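You operate a simulated robot arm through the tools that you are given. There is no shell and no other tool.

You are at the controls of a simulated robot arm. One attempt, no reset.

## Task
Clamp the dusty filter sock on the shaker and give it three strokes.
Fine: damper shut for the strokes; it stays shut, the sock stays clamped.

The check looks at the end state, three seconds after you hand in, the way a careful person would. Anything else that was tipped, shoved, dropped, spilled or broken makes it a failure.

## Robot
A 7-joint arm with a two-finger parallel gripper, fixed in place. Base frame: the origin is on the floor under the middle of its stand, x ahead of it, y to its left, z up. Units: mm, degrees, N and s.
It reaches about 1372 mm from its shoulder. Its first joint turns from -149.0 to 149.0 degrees. Payload 3.43 kg.
Tool frame: the origin (TCP) lies between the finger pads and is the grasp point; the fingertips stand 30 mm ahead of it; z points along the fingers, y is the line along which they close. The gripper opens to 94 mm. The fingers are 28 mm wide and 10 mm thick; the gripper's body (50 by 96 mm) begins 55 mm behind the TCP.
Orientation is that of the tool frame in the base frame, as [roll, pitch, yaw] about the fixed x, y, z axes, in that order (R = Rz(yaw) Ry(pitch) Rx(roll)). With the fingers straight down and closing along the base's y, the tool's x points along the base's -x, its y along +y and its z along -z.

## Interface
- The arm moves only by the tool step_arm. Its argument "increments" is a list of rows, each a list of 7 numbers: the shift along the tool's x, y, z in mm, then the turn, a rotation vector about the tool's x, y, z in degrees, then the finger opening in mm, from 0 to 94. In form: [[dx, dy, dz, wx, wy, wz, fingers], ...]. A call has 1 to 20 rows; each row is the pose to reach, as a shift and turn from the pose commanded when the call began, along the tool's axes at that moment. A row lasts 0.2 s, in which the tool goes at most 50 mm and 8.6 degrees; a call with a longer step from one row to the next is refused whole, and so is a gripper value outside its range. A pose out of reach is approached as far as the arm can. The call stops where the force on the tool passes 40 N (or 10 N more than at its start, if that is more) or the arm is blocked; 0.2 s more then pass. Each finger travels about 45 mm/s and halts on what it meets, pressing with about 36 N; the grip force reading is that of the motor and also rises with nothing between the fingers. The clock runs only during rows and for 0.2 s after the last one: add rows that repeat a pose to give the fingers time. It gives the time, the measured TCP pose, the force on the tool (base axes), the opening and the grip force at its end, in the units of the frame above (readings bear some noise), with the torque about the TCP (base axes, N m) and any sound that the robot's microphone picked up, and new pictures: "pictures" is both (left out), scene, wrist or none.
- Cameras (640 x 400 px; columns grow to the right, rows downward): "scene" is fixed at [399.4, 649.2, 1480.4]; the picture's right is [-0.29, -0.96, 0.00], its down [-0.73, 0.22, -0.65] and it looks along [0.62, -0.19, -0.76] (base axes); focal length 235 px, centre (320, 200). "wrist" rides on the gripper at [76, 14, -102] in the tool frame; the picture's right is [-0.18, 0.98, 0.00], its down [-0.75, -0.14, -0.64] and it looks along [-0.63, -0.12, 0.77] (tool axes); focal length 243 px, centre (320, 200). There is no depth. A picture from a camera that has moved, and an enlarged one, comes with that camera's place and axes in the base frame and with its lens.
- close_up(camera, box): a new picture of the part [left, top, right, bottom] of that camera's present view, enlarged. The clock stands still meanwhile.
- sign_off(): hands the job in; it is judged then, once.

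Places have to be worked out from the pictures, the camera data and where the tool is seen. Open the gripper and draw the arm clear of the work before you hand the job in, unless the task says otherwise.

The tools are called after "Request:" as name(argument=value, ...) on one line, values as JSON. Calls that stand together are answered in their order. step_arm: Moves the arm, as the interface text tells. Its arguments: {"type":"object","properties":{"increments":{"type":"array","items":{"type":"array","items":{"type":"number"}}},"pictures":{"type":"string","enum":["both","scene","wrist","none"]}},"required":["increments"]} The other tools are called the same way: close_up (camera, box) takes an enlarged picture of a part of a camera's view; sign_off () hands the job in.

At the start:

```text
time: 0.0
tool_pos: [913.2, 377.1, 1210.5]
tool_rot: [-180.0, 0.0, 180.0]
force: [-0.1, -0.2, 0.7]
moment: [0.01, 0.0, -0.04]
opening: 94.0
grip_force: 0.1
```

scene: 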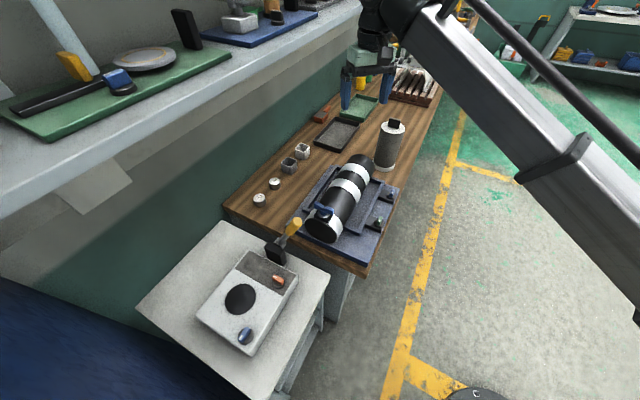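
wrist: 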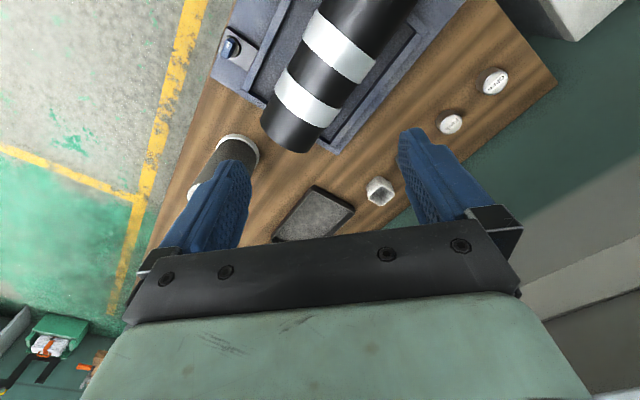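

The first pictures show a bench with a striped cylinder on a blue cradle, a grey cylindrical sock, and a device on a side table. I'll enlarge parts of both views to identify everything before moving.

Request:
close_up(camera="scene", box=[230, 100, 430, 280])

Request:
close_up(camera="scene", box=[130, 200, 340, 390])

Request:
close_up(camera="wrist", box=[140, 0, 560, 260])

Request:
close_up(camera="scene", box=[300, 40, 460, 150])

```text
2.22 times, centred on (330, 190) of scene
camera zoom: at [399.4, 649.2, 1480.4], right [-0.29, -0.96, 0.0], down [-0.73, 0.22, -0.65], along [0.62, -0.19, -0.76], focal length 521 px, centre (298, 222)
```

zoom: 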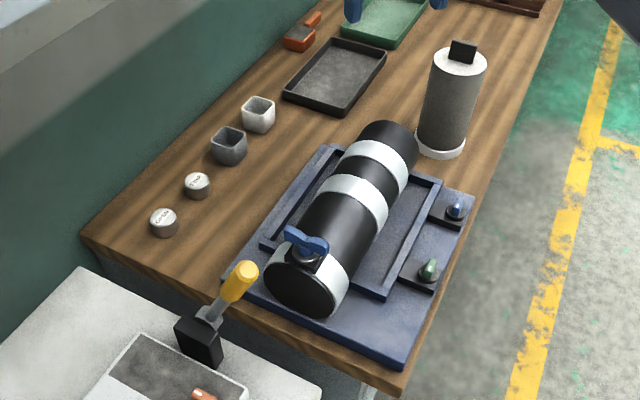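

```text
2.11 times, centred on (235, 295) of scene
camera zoom: at [399.4, 649.2, 1480.4], right [-0.29, -0.96, 0.0], down [-0.73, 0.22, -0.65], along [0.62, -0.19, -0.76], focal length 494 px, centre (499, 0)
```

zoom: 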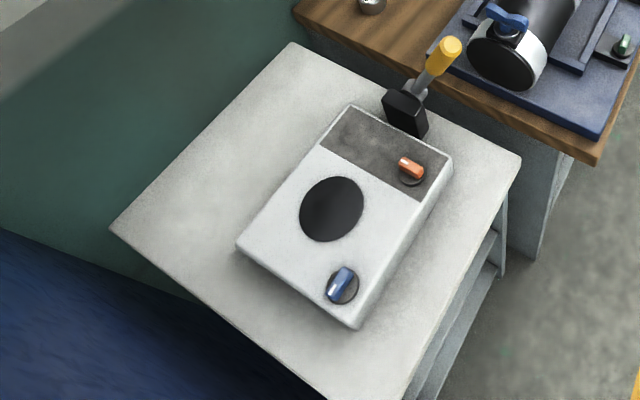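

```text
1.52 times, centred on (350, 130) of wrist
camera zoom: at [836.2, 391.2, 1313.6], right [0.18, 0.98, 0.0], down [0.75, -0.14, 0.64], along [0.63, -0.12, -0.77], focal length 370 px, centre (274, 307)
```

zoom: 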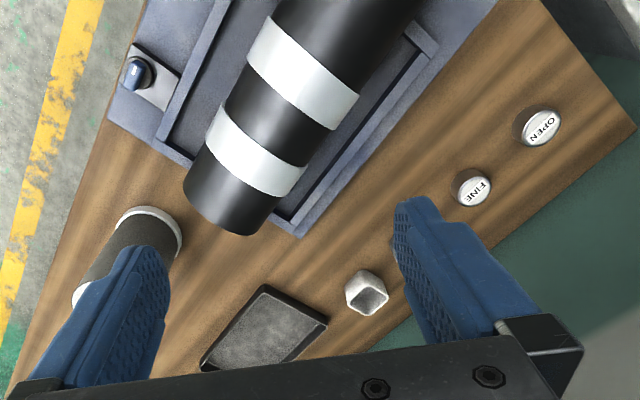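

```text
3.64 times, centred on (380, 95) of scene
camera zoom: at [399.4, 649.2, 1480.4], right [-0.29, -0.96, 0.0], down [-0.73, 0.22, -0.65], along [0.62, -0.19, -0.76], focal length 853 px, centre (102, 582)
```

zoom: 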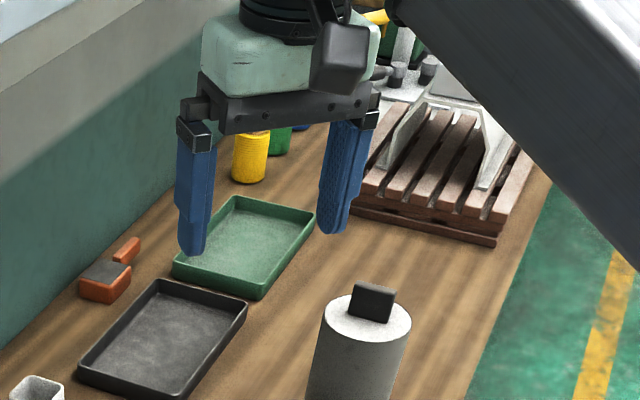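

I'll look closer at the small labelled discs, the white box and the striped cylinder's fittings.

Request:
close_up(camera="wrist", box=[420, 50, 540, 150])

Request:
close_up(camera="scene", box=[245, 170, 325, 220])

Request:
close_up(camera="scene", box=[290, 180, 400, 260])

Request:
close_up(camera="scene", box=[190, 210, 310, 360])

Request:
close_up(camera="scene", box=[0, 0, 320, 150])

Request:
close_up(camera="scene", box=[440, 0, 640, 120])

```text
4.00 times, centred on (480, 100) of wrist
camera zoom: at [836.2, 391.2, 1313.6], right [0.18, 0.98, 0.0], down [0.75, -0.14, 0.64], along [0.63, -0.12, -0.77], focal length 970 px, centre (-320, 600)
```

zoom: 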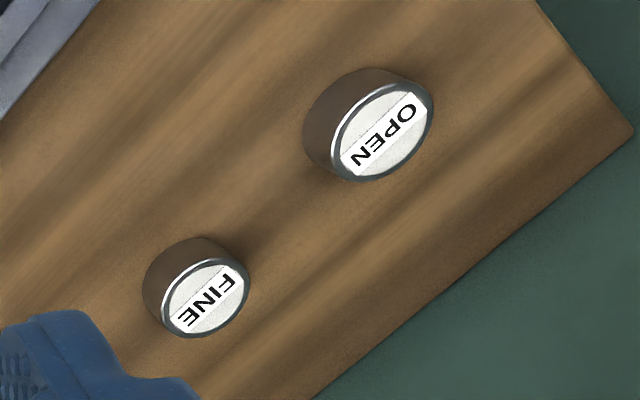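

```text
8.00 times, centred on (285, 195) of scene
camera zoom: at [399.4, 649.2, 1480.4], right [-0.29, -0.96, 0.0], down [-0.73, 0.22, -0.65], along [0.62, -0.19, -0.76], focal length 1876 px, centre (600, 240)
```

zoom: 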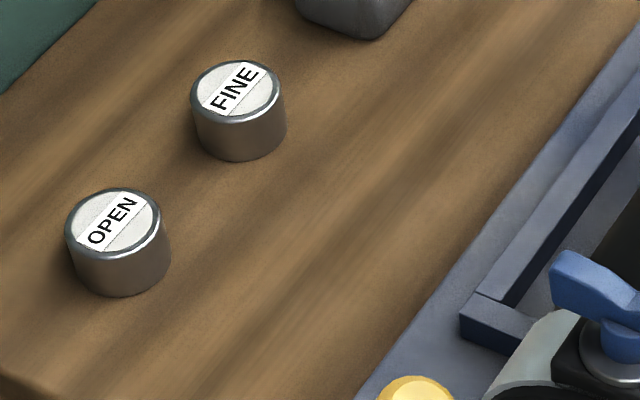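

```text
5.00 times, centred on (345, 220) of scene
camera zoom: at [399.4, 649.2, 1480.4], right [-0.29, -0.96, 0.0], down [-0.73, 0.22, -0.65], along [0.62, -0.19, -0.76], focal length 1173 px, centre (195, 100)
```

zoom: 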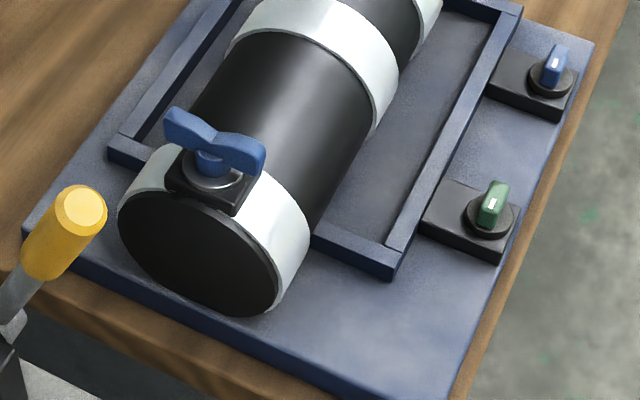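

```text
2.67 times, centred on (250, 285) of scene
camera zoom: at [399.4, 649.2, 1480.4], right [-0.29, -0.96, 0.0], down [-0.73, 0.22, -0.65], along [0.62, -0.19, -0.76], focal length 626 px, centre (507, -27)
```

zoom: 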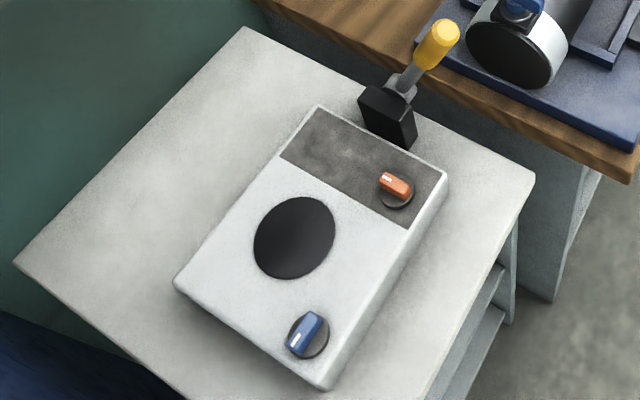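

```text
2.00 times, centred on (160, 75) of scene
camera zoom: at [399.4, 649.2, 1480.4], right [-0.29, -0.96, 0.0], down [-0.73, 0.22, -0.65], along [0.62, -0.19, -0.76], focal length 469 px, centre (640, 450)
```

zoom: 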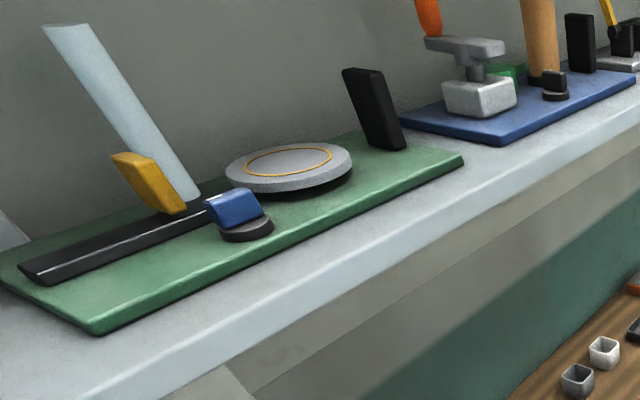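

```text
3.20 times, centred on (540, 60) of scene
camera zoom: at [399.4, 649.2, 1480.4], right [-0.29, -0.96, 0.0], down [-0.73, 0.22, -0.65], along [0.62, -0.19, -0.76], focal length 751 px, centre (-384, 648)
```

zoom: 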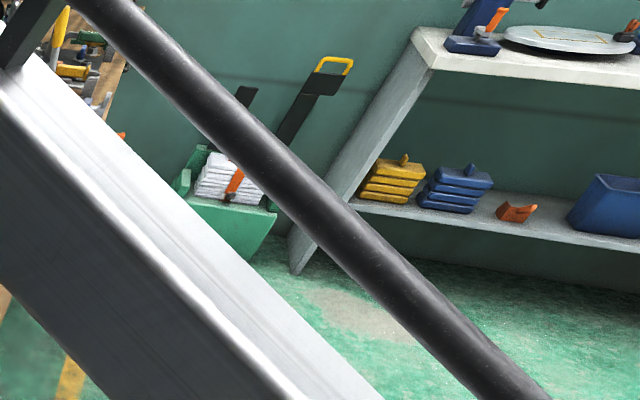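

The bench appears to run diagonally at about −45°, with surface near z≈785. The sock with its black tab stands near (1083,145), and the white box with a black round seat (likely the shaker), two knobs and a yellow lever is near (673,800). I'll swing the wrist camera high over the box to look at it properly.

Request:
step_arm(increments=[[36, 30, 6, 0, 0, -4.5, 94], [72, 60, 12, 0, 0, -9, 94], [108, 91, 18, 0, 0, -13.5, 94], [144, 121, 24, 0, 0, -18, 94], [180, 151, 30, 0, 0, -22.5, 94], [216, 182, 36, 0, 0, -27, 94], [252, 212, 42, 0, 0, -31.5, 94], [288, 242, 48, 0, 0, -36, 94], [324, 273, 54, 0, 0, -40.5, 94], [360, 303, 60, 0, 0, -45, 94]])

```text
time: 2.2
tool_pos: [555.2, 678.5, 1148.7]
tool_rot: [180.0, 0.0, -135.1]
force: [0.6, -0.7, -0.3]
moment: [0.0, 0.04, -0.01]
opening: 93.9
grip_force: 0.0
camera wrist: at [489.3, 635.1, 1252.5], right [-0.57, 0.82, 0.0], down [0.63, 0.43, 0.64], along [0.53, 0.36, -0.77], focal length 243 px, centre (320, 200)
```

scene: 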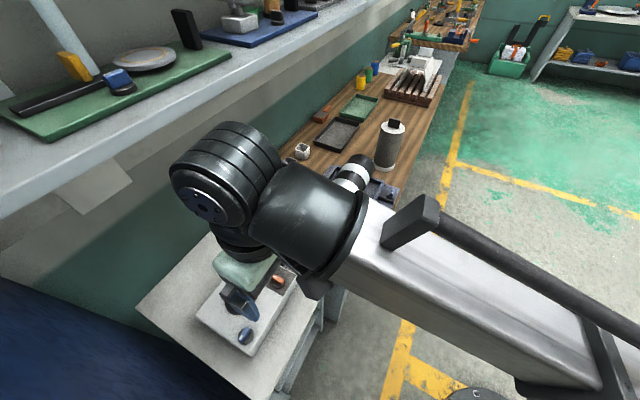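
wrist: 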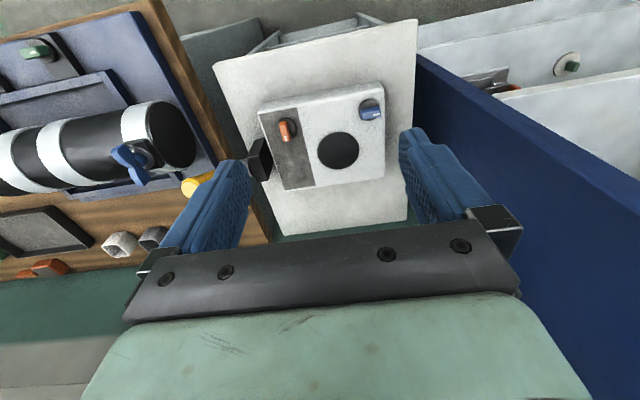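

From here I can see the box, both its knobs and the lever. I'll enlarge those parts.

Request:
close_up(camera="wrist", box=[230, 60, 420, 200])

Request:
close_up(camera="wrist", box=[0, 0, 280, 200])

Request:
close_up(camera="scene", box=[270, 60, 470, 210])

Request:
close_up(camera="scene", box=[360, 0, 500, 110])

```text
2.86 times, centred on (325, 130) of wrist
camera zoom: at [489.3, 635.1, 1252.5], right [-0.57, 0.82, 0.0], down [0.63, 0.43, 0.64], along [0.53, 0.36, -0.77], focal length 693 px, centre (306, 400)
```

zoom: 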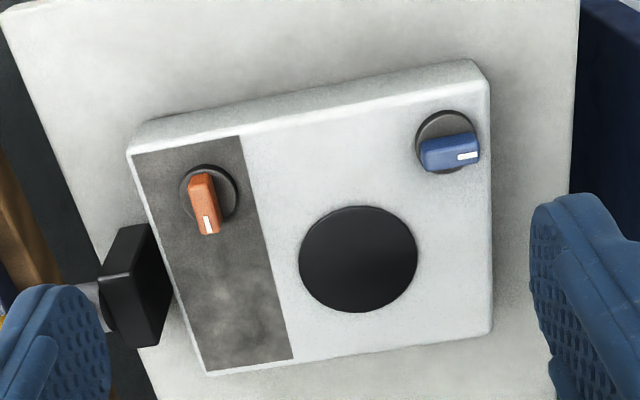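

```text
2.00 times, centred on (140, 100) of wrist
camera zoom: at [489.3, 635.1, 1252.5], right [-0.57, 0.82, 0.0], down [0.63, 0.43, 0.64], along [0.53, 0.36, -0.77], focal length 485 px, centre (680, 400)
```

zoom: 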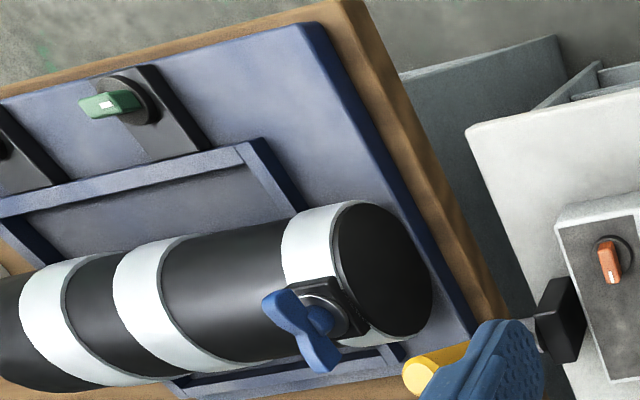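

```text
2.67 times, centred on (370, 135) of scene
camera zoom: at [399.4, 649.2, 1480.4], right [-0.29, -0.96, 0.0], down [-0.73, 0.22, -0.65], along [0.62, -0.19, -0.76], focal length 626 px, centre (187, 373)
```

zoom: 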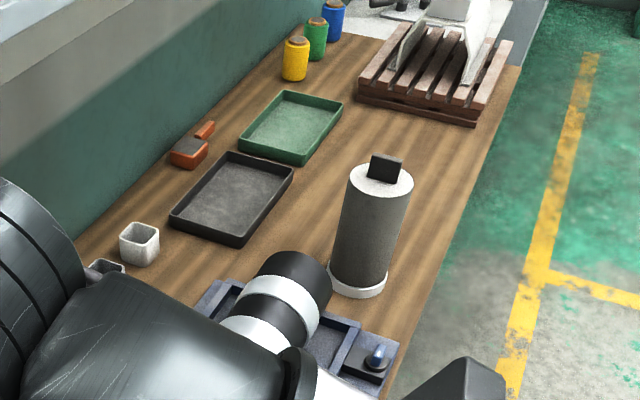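

```text
3.64 times, centred on (430, 55) of scene
camera zoom: at [399.4, 649.2, 1480.4], right [-0.29, -0.96, 0.0], down [-0.73, 0.22, -0.65], along [0.62, -0.19, -0.76], focal length 853 px, centre (-80, 727)
```

zoom: 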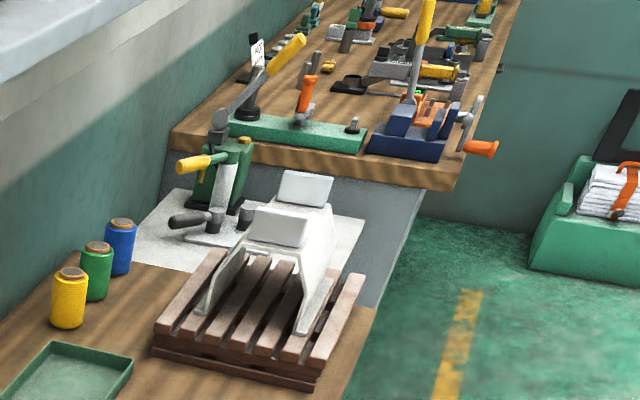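

I'll zoom hard on each knob and the lever mount to find markings or pointer positions.

Request:
close_up(camera="wrist", box=[268, 105, 308, 135])

Request:
close_up(camera="wrist", box=[345, 90, 395, 125])

Request:
close_up(camera="wrist", box=[230, 120, 300, 200])

Request:
close_up(camera="wrist", box=[540, 35, 600, 85])

Request:
close_up(camera="wrist", box=[100, 90, 210, 200])

Request:
close_up(camera="wrist", box=[0, 20, 90, 90])

```text
13.33 times, centred on (288, 120) of wrist
camera zoom: at [489.3, 635.1, 1252.5], right [-0.57, 0.82, 0.0], down [0.63, 0.43, 0.64], along [0.53, 0.36, -0.77], focal length 3235 px, centre (747, 1267)
```

zoom: 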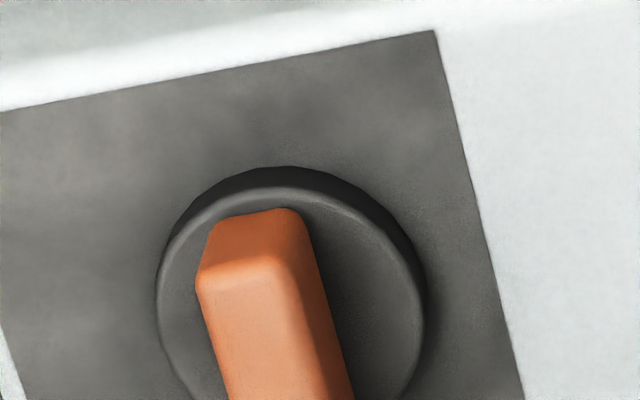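

```text
11.43 times, centred on (370, 108) of wrist
camera zoom: at [489.3, 635.1, 1252.5], right [-0.57, 0.82, 0.0], down [0.63, 0.43, 0.64], along [0.53, 0.36, -0.77], focal length 2773 px, centre (-251, 1257)
```

zoom: 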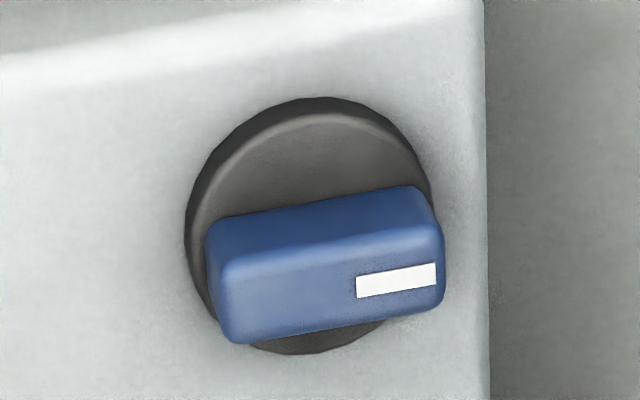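

```text
5.00 times, centred on (265, 160) of wrist
camera zoom: at [489.3, 635.1, 1252.5], right [-0.57, 0.82, 0.0], down [0.63, 0.43, 0.64], along [0.53, 0.36, -0.77], focal length 1213 px, centre (595, 400)
```

zoom: 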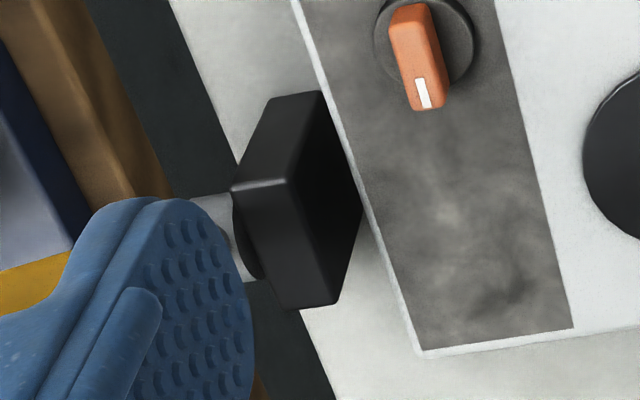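

```text
8.00 times, centred on (570, 60) of wrist
camera zoom: at [489.3, 635.1, 1252.5], right [-0.57, 0.82, 0.0], down [0.63, 0.43, 0.64], along [0.53, 0.36, -0.77], focal length 1941 px, centre (-1680, 1320)
```

zoom: 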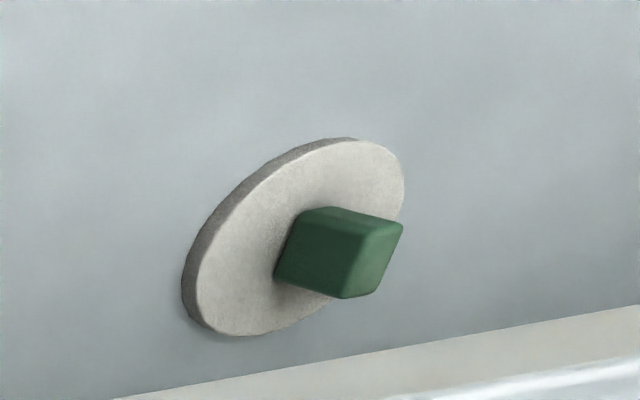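

```text
3.64 times, centred on (155, 145) of wrist
camera zoom: at [489.3, 635.1, 1252.5], right [-0.57, 0.82, 0.0], down [0.63, 0.43, 0.64], along [0.53, 0.36, -0.77], focal length 882 px, centre (920, 400)
```

zoom: 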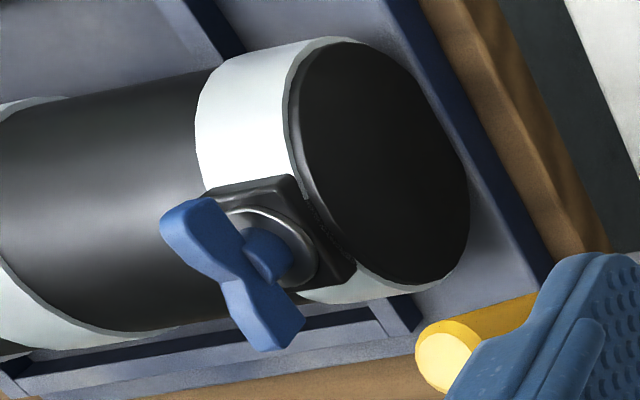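

```text
5.71 times, centred on (45, 55) of wrist
camera zoom: at [489.3, 635.1, 1252.5], right [-0.57, 0.82, 0.0], down [0.63, 0.43, 0.64], along [0.53, 0.36, -0.77], focal length 1386 px, centre (1891, 1029)
```

zoom: 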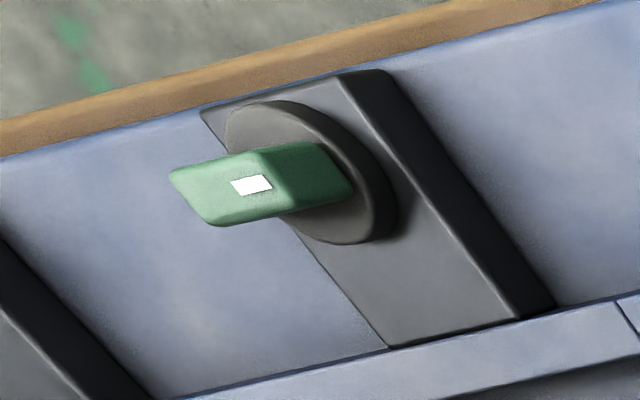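

Triangulating the two views puts the black seat disc at about (658,792,830), the orange knob near (672,685,845) and the blue knob near (565,787,845). The lever tip is less certain, around (726,606,1020), so I'll back off and tilt the camera for a lower side view of the lever and seat.

Request:
step_arm(increments=[[37, -10, 12, 0, -5, 0, 94], [74, -20, 24, 0, -10, 0, 94], [111, -30, 36, 0, -15, 0, 94], [148, -40, 48, 0, -20, 0, 94], [185, -50, 60, 0, -25, 0, 94], [221, -59, 69, 0, -30, 0, 94]])

```text
time: 3.6
tool_pos: [439.4, 479.9, 1081.5]
tool_rot: [-180.0, 30.0, -135.0]
force: [0.1, 0.3, 0.1]
moment: [-0.04, 0.01, 0.01]
opening: 93.9
grip_force: 0.1
camera wrist: at [345.1, 407.4, 1133.3], right [-0.58, 0.81, 0.09], down [0.33, 0.13, 0.93], along [0.74, 0.57, -0.35], focal length 243 px, centre (320, 200)
```

scene: 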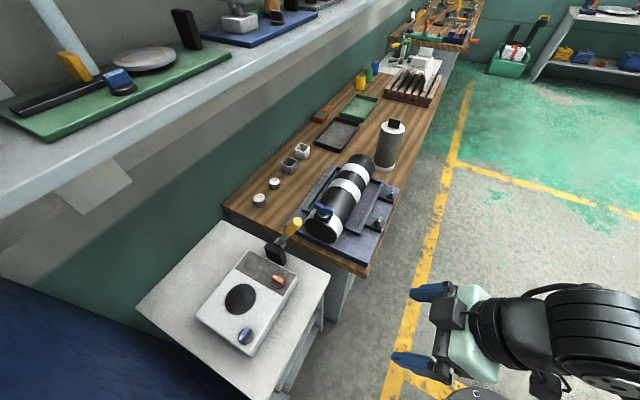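
wrist: 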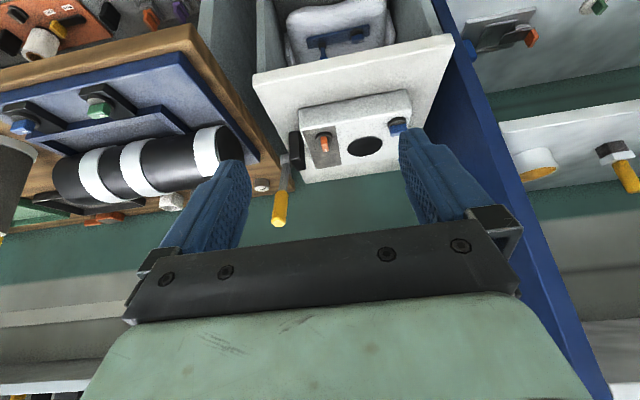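

I'll enlarge the lever and box in this low view.

Request:
close_up(camera="wrist", box=[240, 60, 440, 240])

Request:
close_up(camera="wrist", box=[0, 30, 280, 230])

Request:
close_up(camera="wrist", box=[250, 120, 330, 240])

Request:
close_up(camera="wrist", box=[250, 0, 450, 100])

Request:
close_up(camera="wrist", box=[440, 0, 640, 220])

```text
2.22 times, centred on (340, 150) of wrist
camera zoom: at [345.1, 407.4, 1133.3], right [-0.58, 0.81, 0.09], down [0.33, 0.13, 0.93], along [0.74, 0.57, -0.35], focal length 539 px, centre (276, 311)
```

zoom: 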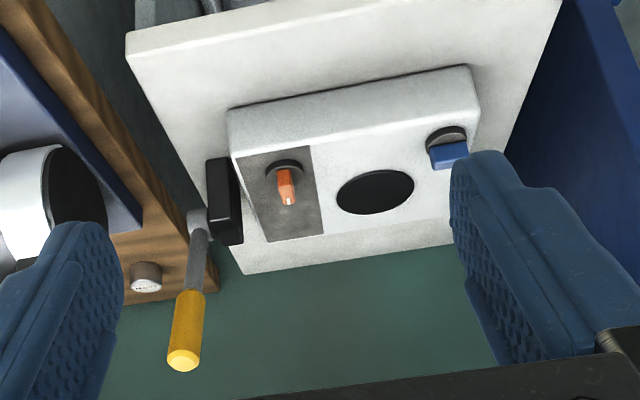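

```text
2.00 times, centred on (140, 130) of wrist
camera zoom: at [345.1, 407.4, 1133.3], right [-0.58, 0.81, 0.09], down [0.33, 0.13, 0.93], along [0.74, 0.57, -0.35], focal length 485 px, centre (680, 340)
```

zoom: 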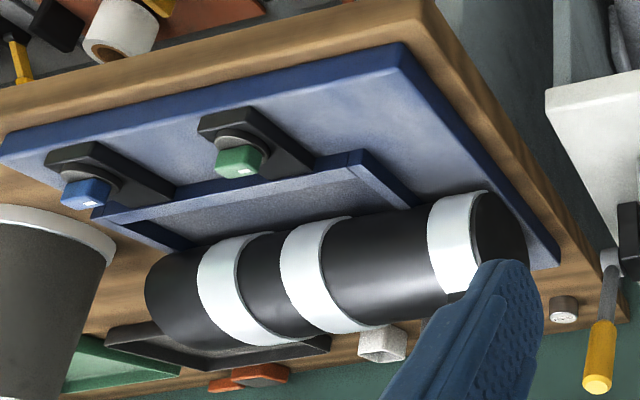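

```text
3.33 times, centred on (290, 180) of wrist
camera zoom: at [345.1, 407.4, 1133.3], right [-0.58, 0.81, 0.09], down [0.33, 0.13, 0.93], along [0.74, 0.57, -0.35], focal length 809 px, centre (420, 267)
```

zoom: 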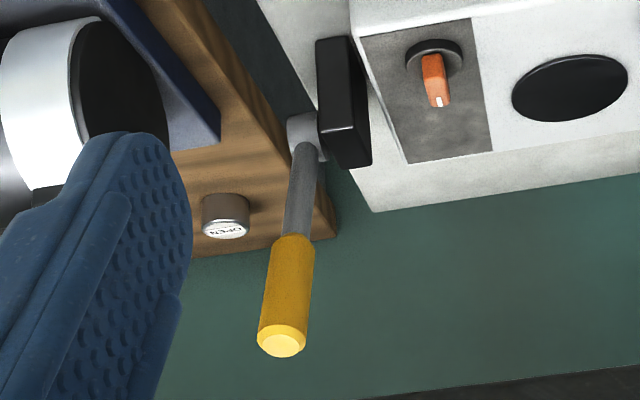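

```text
3.20 times, centred on (350, 50) of wrist
camera zoom: at [345.1, 407.4, 1133.3], right [-0.58, 0.81, 0.09], down [0.33, 0.13, 0.93], along [0.74, 0.57, -0.35], focal length 776 px, centre (224, 680)
```

zoom: 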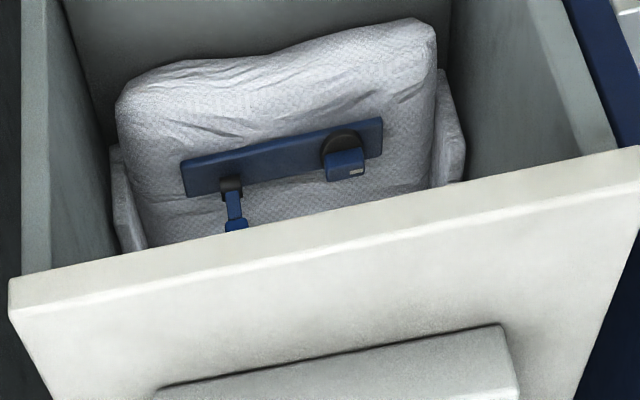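

```text
1.82 times, centred on (540, 110) of wrist
camera zoom: at [345.1, 407.4, 1133.3], right [-0.58, 0.81, 0.09], down [0.33, 0.13, 0.93], along [0.74, 0.57, -0.35], focal length 441 px, centre (-80, 364)
```

zoom: 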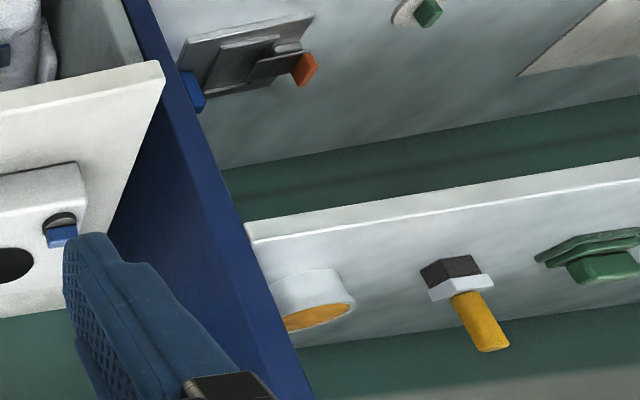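

The lever's hub comes out of the black block along the box's long axis, so the lever should swing in the vertical plane towards and away from me. I'll check a distant sign, the tins and the sock's detail before acting.

Request:
close_up(camera="scene", box=[390, 20, 430, 50])

Request:
close_up(camera="scene", box=[360, 105, 420, 180])

Request:
close_up(camera="scene", box=[255, 205, 315, 285])

Request:
close_up(camera="scene", box=[190, 245, 300, 365])

Request:
close_up(camera="scene", box=[270, 135, 320, 185])

```text
13.33 times, centred on (410, 35) of scene
camera zoom: at [399.4, 649.2, 1480.4], right [-0.29, -0.96, 0.0], down [-0.73, 0.22, -0.65], along [0.62, -0.19, -0.76], focal length 3128 px, centre (-880, 2400)
```

zoom: 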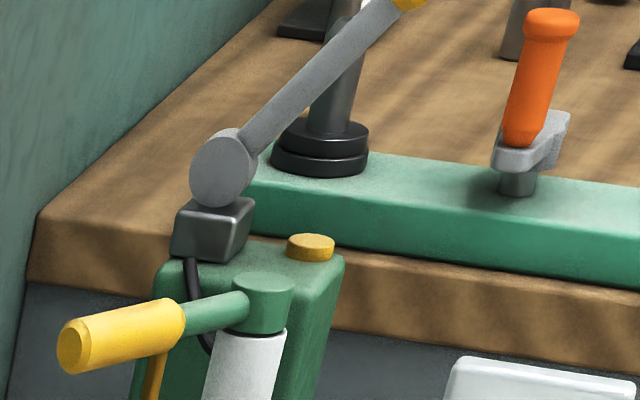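

```text
5.33 times, centred on (390, 142) of scene
camera zoom: at [399.4, 649.2, 1480.4], right [-0.29, -0.96, 0.0], down [-0.73, 0.22, -0.65], along [0.62, -0.19, -0.76], focal length 1251 px, centre (-53, 507)
```

zoom: 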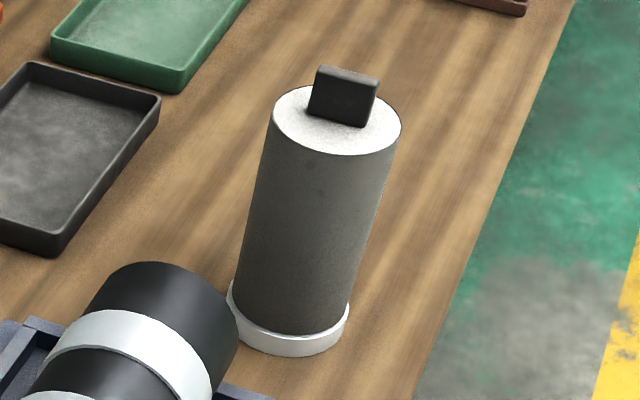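

```text
5.00 times, centred on (285, 245) of scene
camera zoom: at [399.4, 649.2, 1480.4], right [-0.29, -0.96, 0.0], down [-0.73, 0.22, -0.65], along [0.62, -0.19, -0.76], focal length 1173 px, centre (495, -25)
```

zoom: 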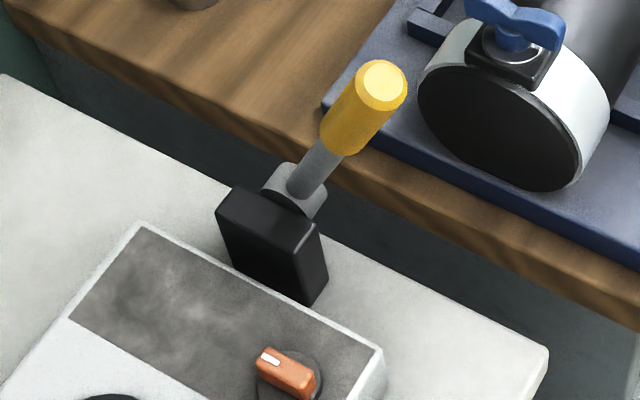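

```text
3.33 times, centred on (245, 305) of scene
camera zoom: at [399.4, 649.2, 1480.4], right [-0.29, -0.96, 0.0], down [-0.73, 0.22, -0.65], along [0.62, -0.19, -0.76], focal length 782 px, centre (570, -150)
```

zoom: 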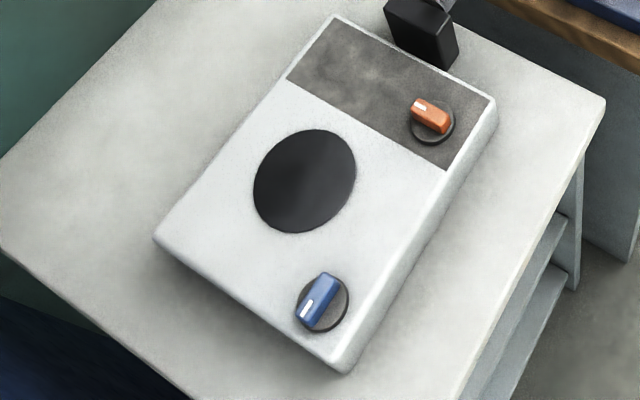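

```text
8.00 times, centred on (295, 160) of scene
camera zoom: at [399.4, 649.2, 1480.4], right [-0.29, -0.96, 0.0], down [-0.73, 0.22, -0.65], along [0.62, -0.19, -0.76], focal length 1876 px, centre (520, 520)
```

zoom: 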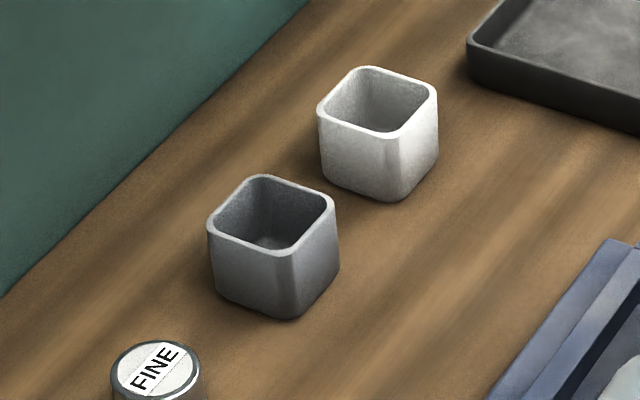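

I'll go and look at the blue-framed striped drum and its wing handle from closer up, to decide whether it belongs to the shaker before I touch any control.

Request:
step_arm(increments=[[-11, -41, -4, 0, 4, 0, 94], [-22, -82, -8, 0, 8, 0, 94], [-33, -124, -12, 0, 12, 0, 94], [-44, -165, -15, 0, 15, 0, 94], [-55, -206, -19, 0, 19, 0, 94], [-66, -247, -23, 0, 23, 0, 94], [-77, -289, -27, 0, 27, 0, 94], [-87, -330, -31, 0, 30, 0, 94]])

```text
time: 5.3
tool_pos: [698.1, 307.2, 1145.6]
tool_rot: [-179.9, 2.3, -135.4]
force: [8.3, -0.5, -10.9]
moment: [0.57, 0.19, 0.37]
opening: 94.0
grip_force: 0.1
stopped in row 8: the force on the tool passed its limit at 70 N (the readings are from after the stop); the commanded pose is now the measured one
camera wrist: at [629.6, 261.6, 1246.5], right [-0.56, 0.83, 0.01], down [0.62, 0.41, 0.67], along [0.55, 0.38, -0.74], focal length 243 px, centre (320, 200)
```

scene: 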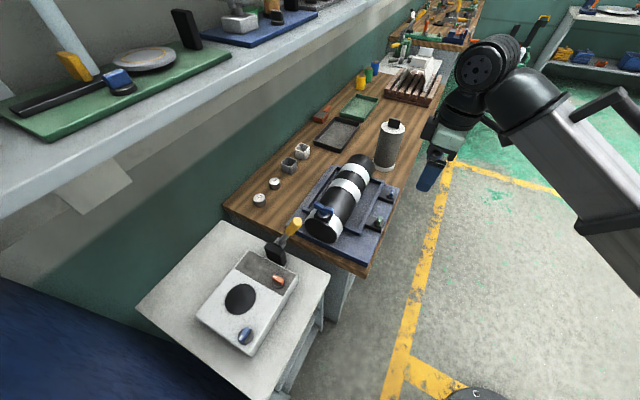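
wrist: 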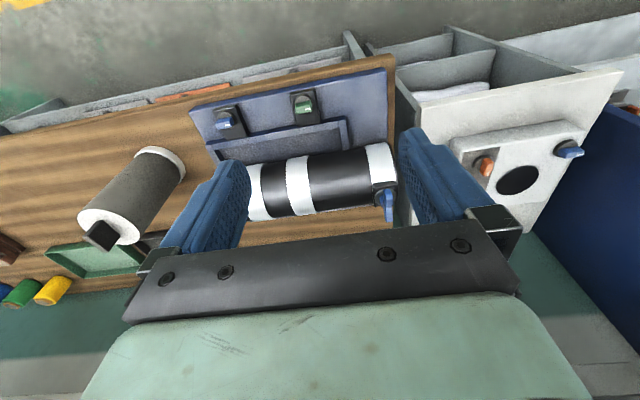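

The motion stopped at 70 N although nothing is visible around the gripper. I'll zoom in to see whether something touches the arm or whether it was only the fast wrist swing.

Request:
close_up(camera="scene", box=[400, 20, 640, 220])

Request:
step_arm(increments=[[0, 0, 0, 0, 0, 0, 94], [0, 0, 0, 0, 0, 0, 94]], pictures="none")

Request:
close_up(camera="wrist", box=[180, 60, 420, 220])

Request:
close_up(camera="wrist", box=[440, 110, 600, 220])

Request:
close_up(camera="wrist", box=[60, 130, 220, 260])

```text
2.00 times, centred on (520, 120) of scene
camera zoom: at [399.4, 649.2, 1480.4], right [-0.29, -0.96, 0.0], down [-0.73, 0.22, -0.65], along [0.62, -0.19, -0.76], focal length 469 px, centre (-80, 360)
```

zoom: 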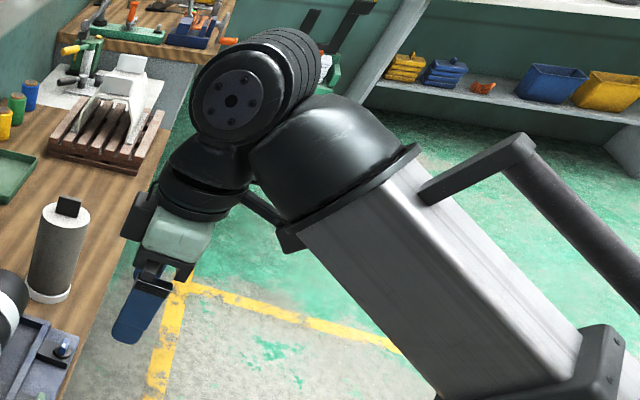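

```text
time: 5.9
tool_pos: [697.2, 307.9, 1146.0]
tool_rot: [179.9, 2.3, -135.4]
force: [8.5, 1.0, -15.2]
moment: [0.45, -0.13, 0.19]
opening: 94.0
grip_force: 0.1
```

```text
2.50 times, centred on (300, 140) of wrist
camera zoom: at [629.5, 261.7, 1246.8], right [-0.56, 0.83, 0.01], down [0.62, 0.41, 0.67], along [0.55, 0.38, -0.74], focal length 606 px, centre (370, 350)
```

zoom: 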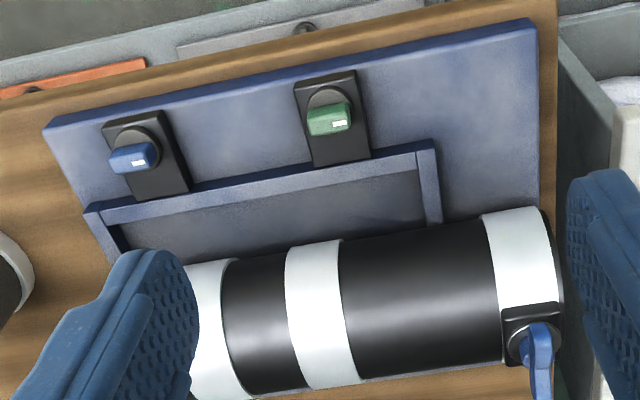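

```text
3.64 times, centred on (520, 165) of wrist
camera zoom: at [629.5, 261.7, 1246.8], right [-0.56, 0.83, 0.01], down [0.62, 0.41, 0.67], along [0.55, 0.38, -0.74], focal length 882 px, centre (-407, 327)
```

zoom: 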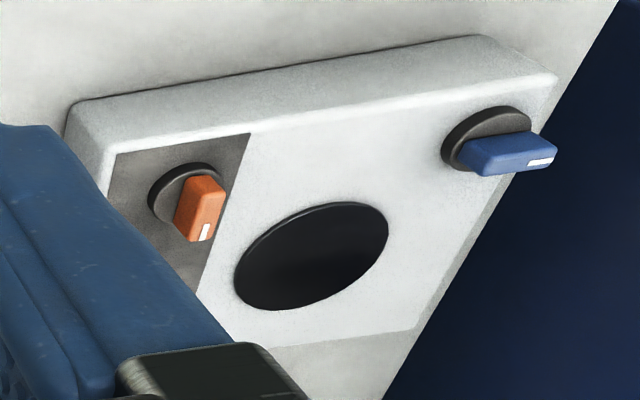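

```text
3.08 times, centred on (140, 195) of wrist
camera zoom: at [629.5, 261.7, 1246.8], right [-0.56, 0.83, 0.01], down [0.62, 0.41, 0.67], along [0.55, 0.38, -0.74], focal length 746 px, centre (874, 215)
```

zoom: 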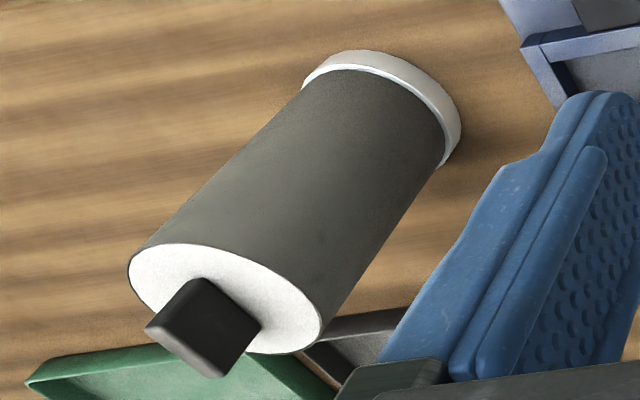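

The contact looks like the wrist camera housing meeting the forearm when folded in close, since nothing in the scene was touched. I'll move outward and level the tool, keeping away from that folded pose.

Request:
step_arm(increments=[[-40, 0, 0, 0, 1.2, 0, 94], [-80, 0, 0, 0, 2.3, 0, 94], [-80, 0, 0, 0, 2.3, 0.4, 94]], pictures="scene")

```text
time: 6.7
tool_pos: [755.2, 364.0, 1149.9]
tool_rot: [-180.0, -0.1, -135.7]
force: [10.8, -4.9, -15.2]
moment: [1.29, 0.24, 0.76]
opening: 94.0
grip_force: 0.0
```

scene: 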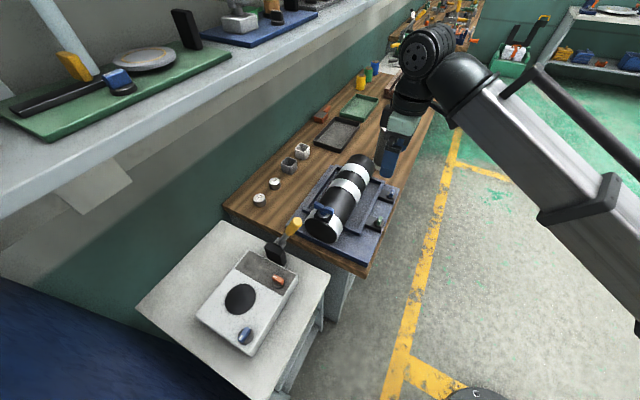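

The force reading persists after moving away, so I'll check that nothing is caught on the gripper.

Request:
close_up(camera="scene", box=[340, 20, 500, 200])

Request:
step_arm(increments=[[-40, 0, 0, 0, 0, 0, 94], [-70, 0, -20, 0, 0, 0, 94], [-70, 0, -20, 0, 0, 0, 94], [-70, 0, -20, 0, 0, 0, 94]])

```text
2.22 times, centred on (420, 110) of scene
camera zoom: at [399.4, 649.2, 1480.4], right [-0.29, -0.96, 0.0], down [-0.73, 0.22, -0.65], along [0.62, -0.19, -0.76], focal length 521 px, centre (98, 400)
```

zoom: 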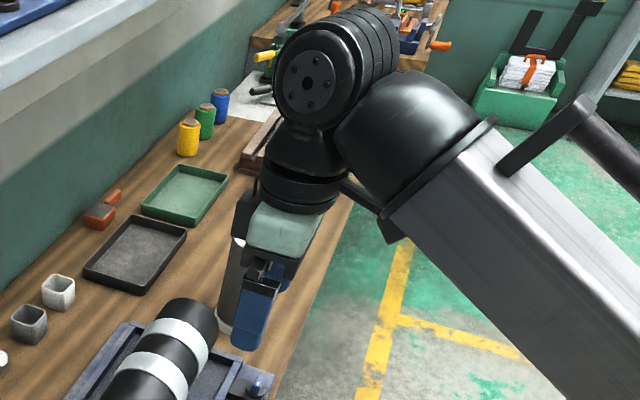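

```text
time: 7.7
tool_pos: [806.6, 411.1, 1167.2]
tool_rot: [-180.0, 0.0, -135.7]
force: [0.6, 0.5, -0.3]
moment: [0.0, 0.0, -0.01]
opening: 94.0
grip_force: 0.0
camera wrist: at [741.0, 370.0, 1272.1], right [-0.55, 0.83, 0.0], down [0.64, 0.42, 0.64], along [0.53, 0.35, -0.77], focal length 243 px, centre (320, 200)
```

scene: 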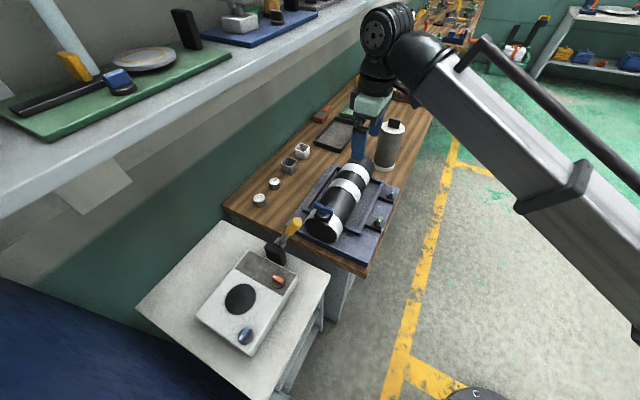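
wrist: 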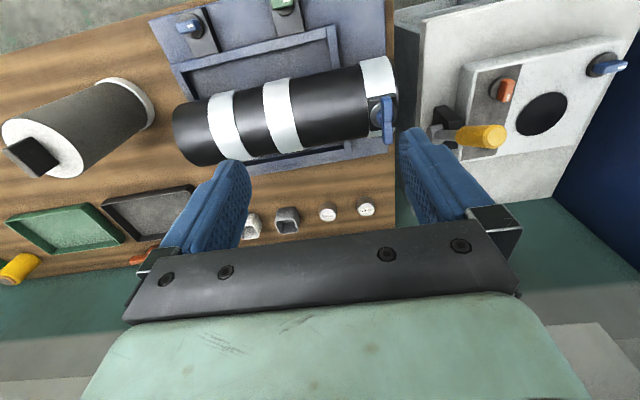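

Clear now: it was the arm's own forearm. This view is good, so I'll zoom in on the lever, box and drum from here.

Request:
close_up(camera="wrist", box=[420, 40, 640, 190])

Request:
close_up(camera="wrist", box=[160, 0, 410, 180])

Request:
close_up(camera="wrist", box=[340, 50, 410, 160])

Request:
close_up(camera="wrist", box=[0, 60, 170, 200])

```text
2.67 times, centred on (530, 115) of wrist
camera zoom: at [741.0, 370.0, 1272.1], right [-0.55, 0.83, 0.0], down [0.64, 0.42, 0.64], along [0.53, 0.35, -0.77], focal length 647 px, centre (-240, 427)
```

zoom: 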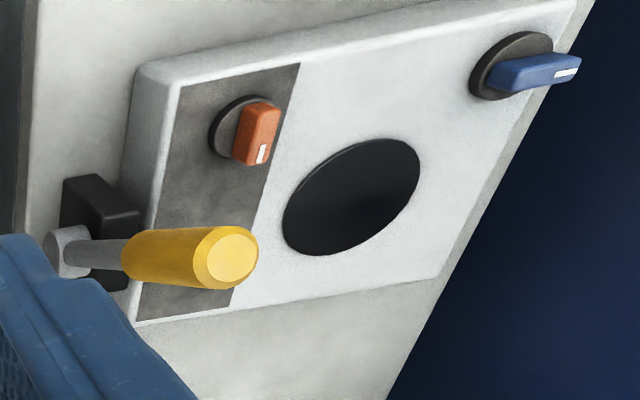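

```text
2.22 times, centred on (285, 90) of wrist
camera zoom: at [741.0, 370.0, 1272.1], right [-0.55, 0.83, 0.0], down [0.64, 0.42, 0.64], along [0.53, 0.35, -0.77], focal length 539 px, centre (398, 444)
```

zoom: 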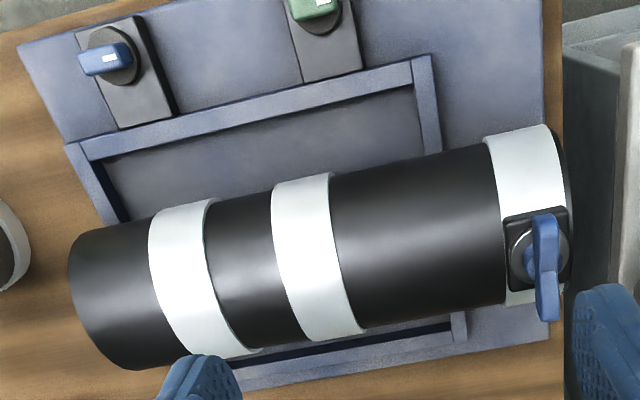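

```text
3.64 times, centred on (375, 105) of wrist
camera zoom: at [741.0, 370.0, 1272.1], right [-0.55, 0.83, 0.0], down [0.64, 0.42, 0.64], along [0.53, 0.35, -0.77], focal length 882 px, centre (120, 546)
```

zoom: 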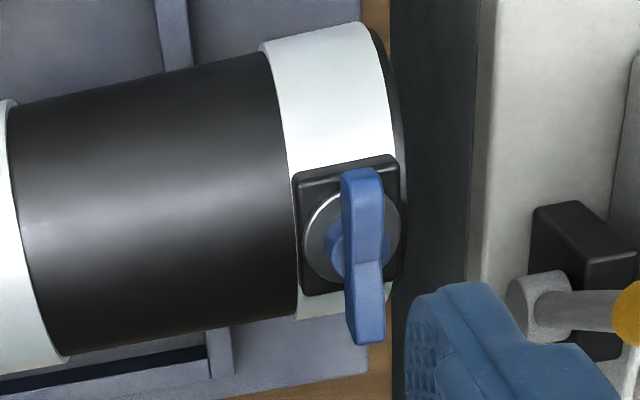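

```text
2.86 times, centred on (85, 130) of wrist
camera zoom: at [741.0, 370.0, 1272.1], right [-0.55, 0.83, 0.0], down [0.64, 0.42, 0.64], along [0.53, 0.35, -0.77], focal length 693 px, centre (991, 400)
```

zoom: 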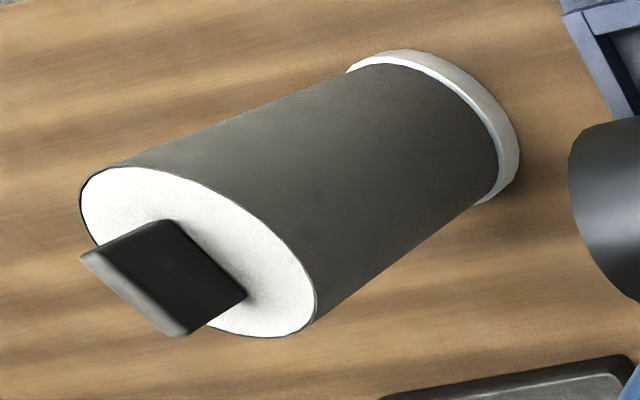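

All consistent: lever pivot is near (782,660,848) with its tip at (731,604,1013), leaning about 25° towards me. The orange knob top is at (669,684,860), the blue knob top at (563,783,856), the seat at (656,793,830), and the sock at about (1083,139) with cap z≈969. I'll test the box knobs on the empty seat first, moving high over the orange knob, whose bar lies along my current closing direction.

Request:
step_arm(increments=[[-13, 42, 0, 0, 0, 0, 60], [-26, 83, 0, 0, 0, 0, 60], [-40, 125, 0, 0, 0, 0, 60], [-53, 167, 0, 0, 0, -0.3, 60], [-66, 208, 0, 0, 0, -0.5, 60], [-79, 250, 0, 0, 0, -0.7, 60], [-92, 292, 0, 0, 0, -0.7, 60], [-92, 292, 45, 0, 0, -0.7, 60], [-92, 292, 90, 0, 0, -0.7, 60], [-92, 292, 135, 0, 0, -0.7, 60], [-92, 292, 170, 0, 0, -0.7, 60]])

```text
time: 10.1
tool_pos: [668.1, 685.2, 999.3]
tool_rot: [-180.0, 0.0, -135.1]
force: [0.0, -0.3, 0.2]
moment: [0.01, 0.01, -0.02]
opening: 59.9
grip_force: 0.0
camera wrist: at [603.5, 643.0, 1102.0], right [-0.56, 0.83, 0.0], down [0.63, 0.43, 0.64], along [0.53, 0.36, -0.77], focal length 243 px, centre (320, 200)
```

scene: 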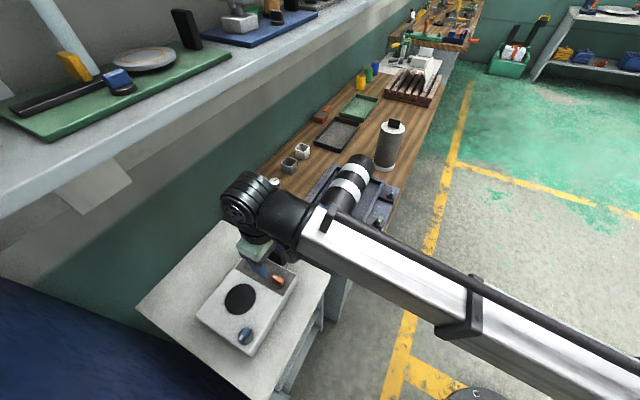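
wrist: 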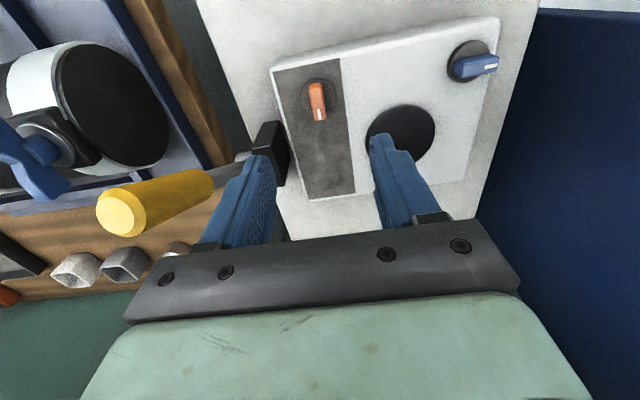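

The gripper is centred above the orange knob, clear of the lever. I'll go down to straddle the bar and check before closing.

Request:
step_arm(increments=[[0, 0, 40, 0, 0, 0, 60], [0, 0, 80, 0, 0, 0, 60], [0, 0, 105, 0, 0, 0, 60], [0, 0, 122, 0, 0, 0, 60]])

```text
time: 11.1
tool_pos: [667.7, 683.8, 877.6]
tool_rot: [180.0, 0.1, -135.0]
force: [0.5, 0.3, -0.1]
moment: [0.01, 0.02, 0.0]
opening: 59.9
grip_force: 0.0
camera wrist: at [602.9, 641.7, 980.6], right [-0.56, 0.83, 0.0], down [0.63, 0.43, 0.64], along [0.53, 0.36, -0.77], focal length 243 px, centre (320, 200)
```

scene: 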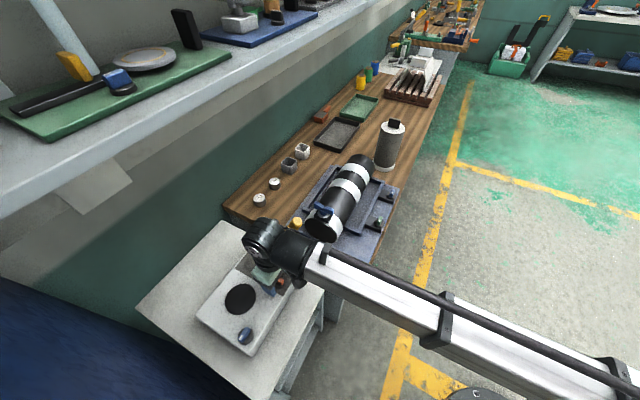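
wrist: 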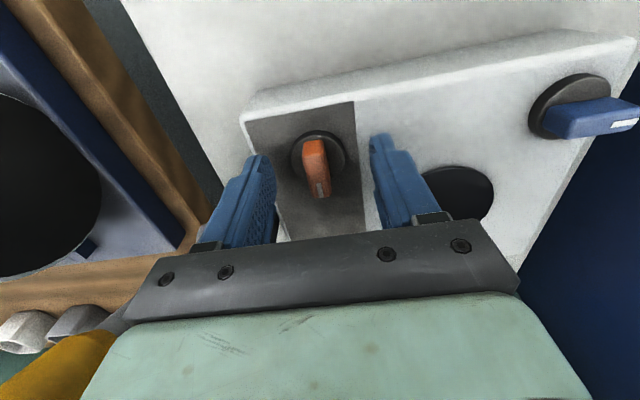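

The bar sits between the fingers. I'll lower 4 mm more and close gently on it.

Request:
step_arm(increments=[[0, 0, 4, 0, 0, 0, 40], [0, 0, 4, 0, 0, 0, 20], [0, 0, 4, 0, 0, 0, 8], [0, 0, 4, 0, 0, 0, 8], [0, 0, 4, 0, 0, 0, 8]], pictures="wrist")

```text
time: 12.3
tool_pos: [669.8, 684.9, 871.8]
tool_rot: [-179.9, -0.1, -135.2]
force: [7.9, -11.1, -2.5]
moment: [-0.03, -0.21, -0.03]
opening: 15.8
grip_force: 6.9
camera wrist: at [603.8, 641.6, 976.5], right [-0.56, 0.83, 0.0], down [0.63, 0.43, 0.64], along [0.53, 0.36, -0.77], focal length 243 px, centre (320, 200)
```

wrist: 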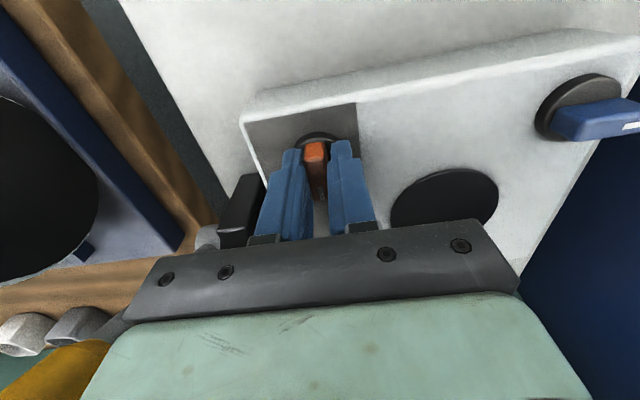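

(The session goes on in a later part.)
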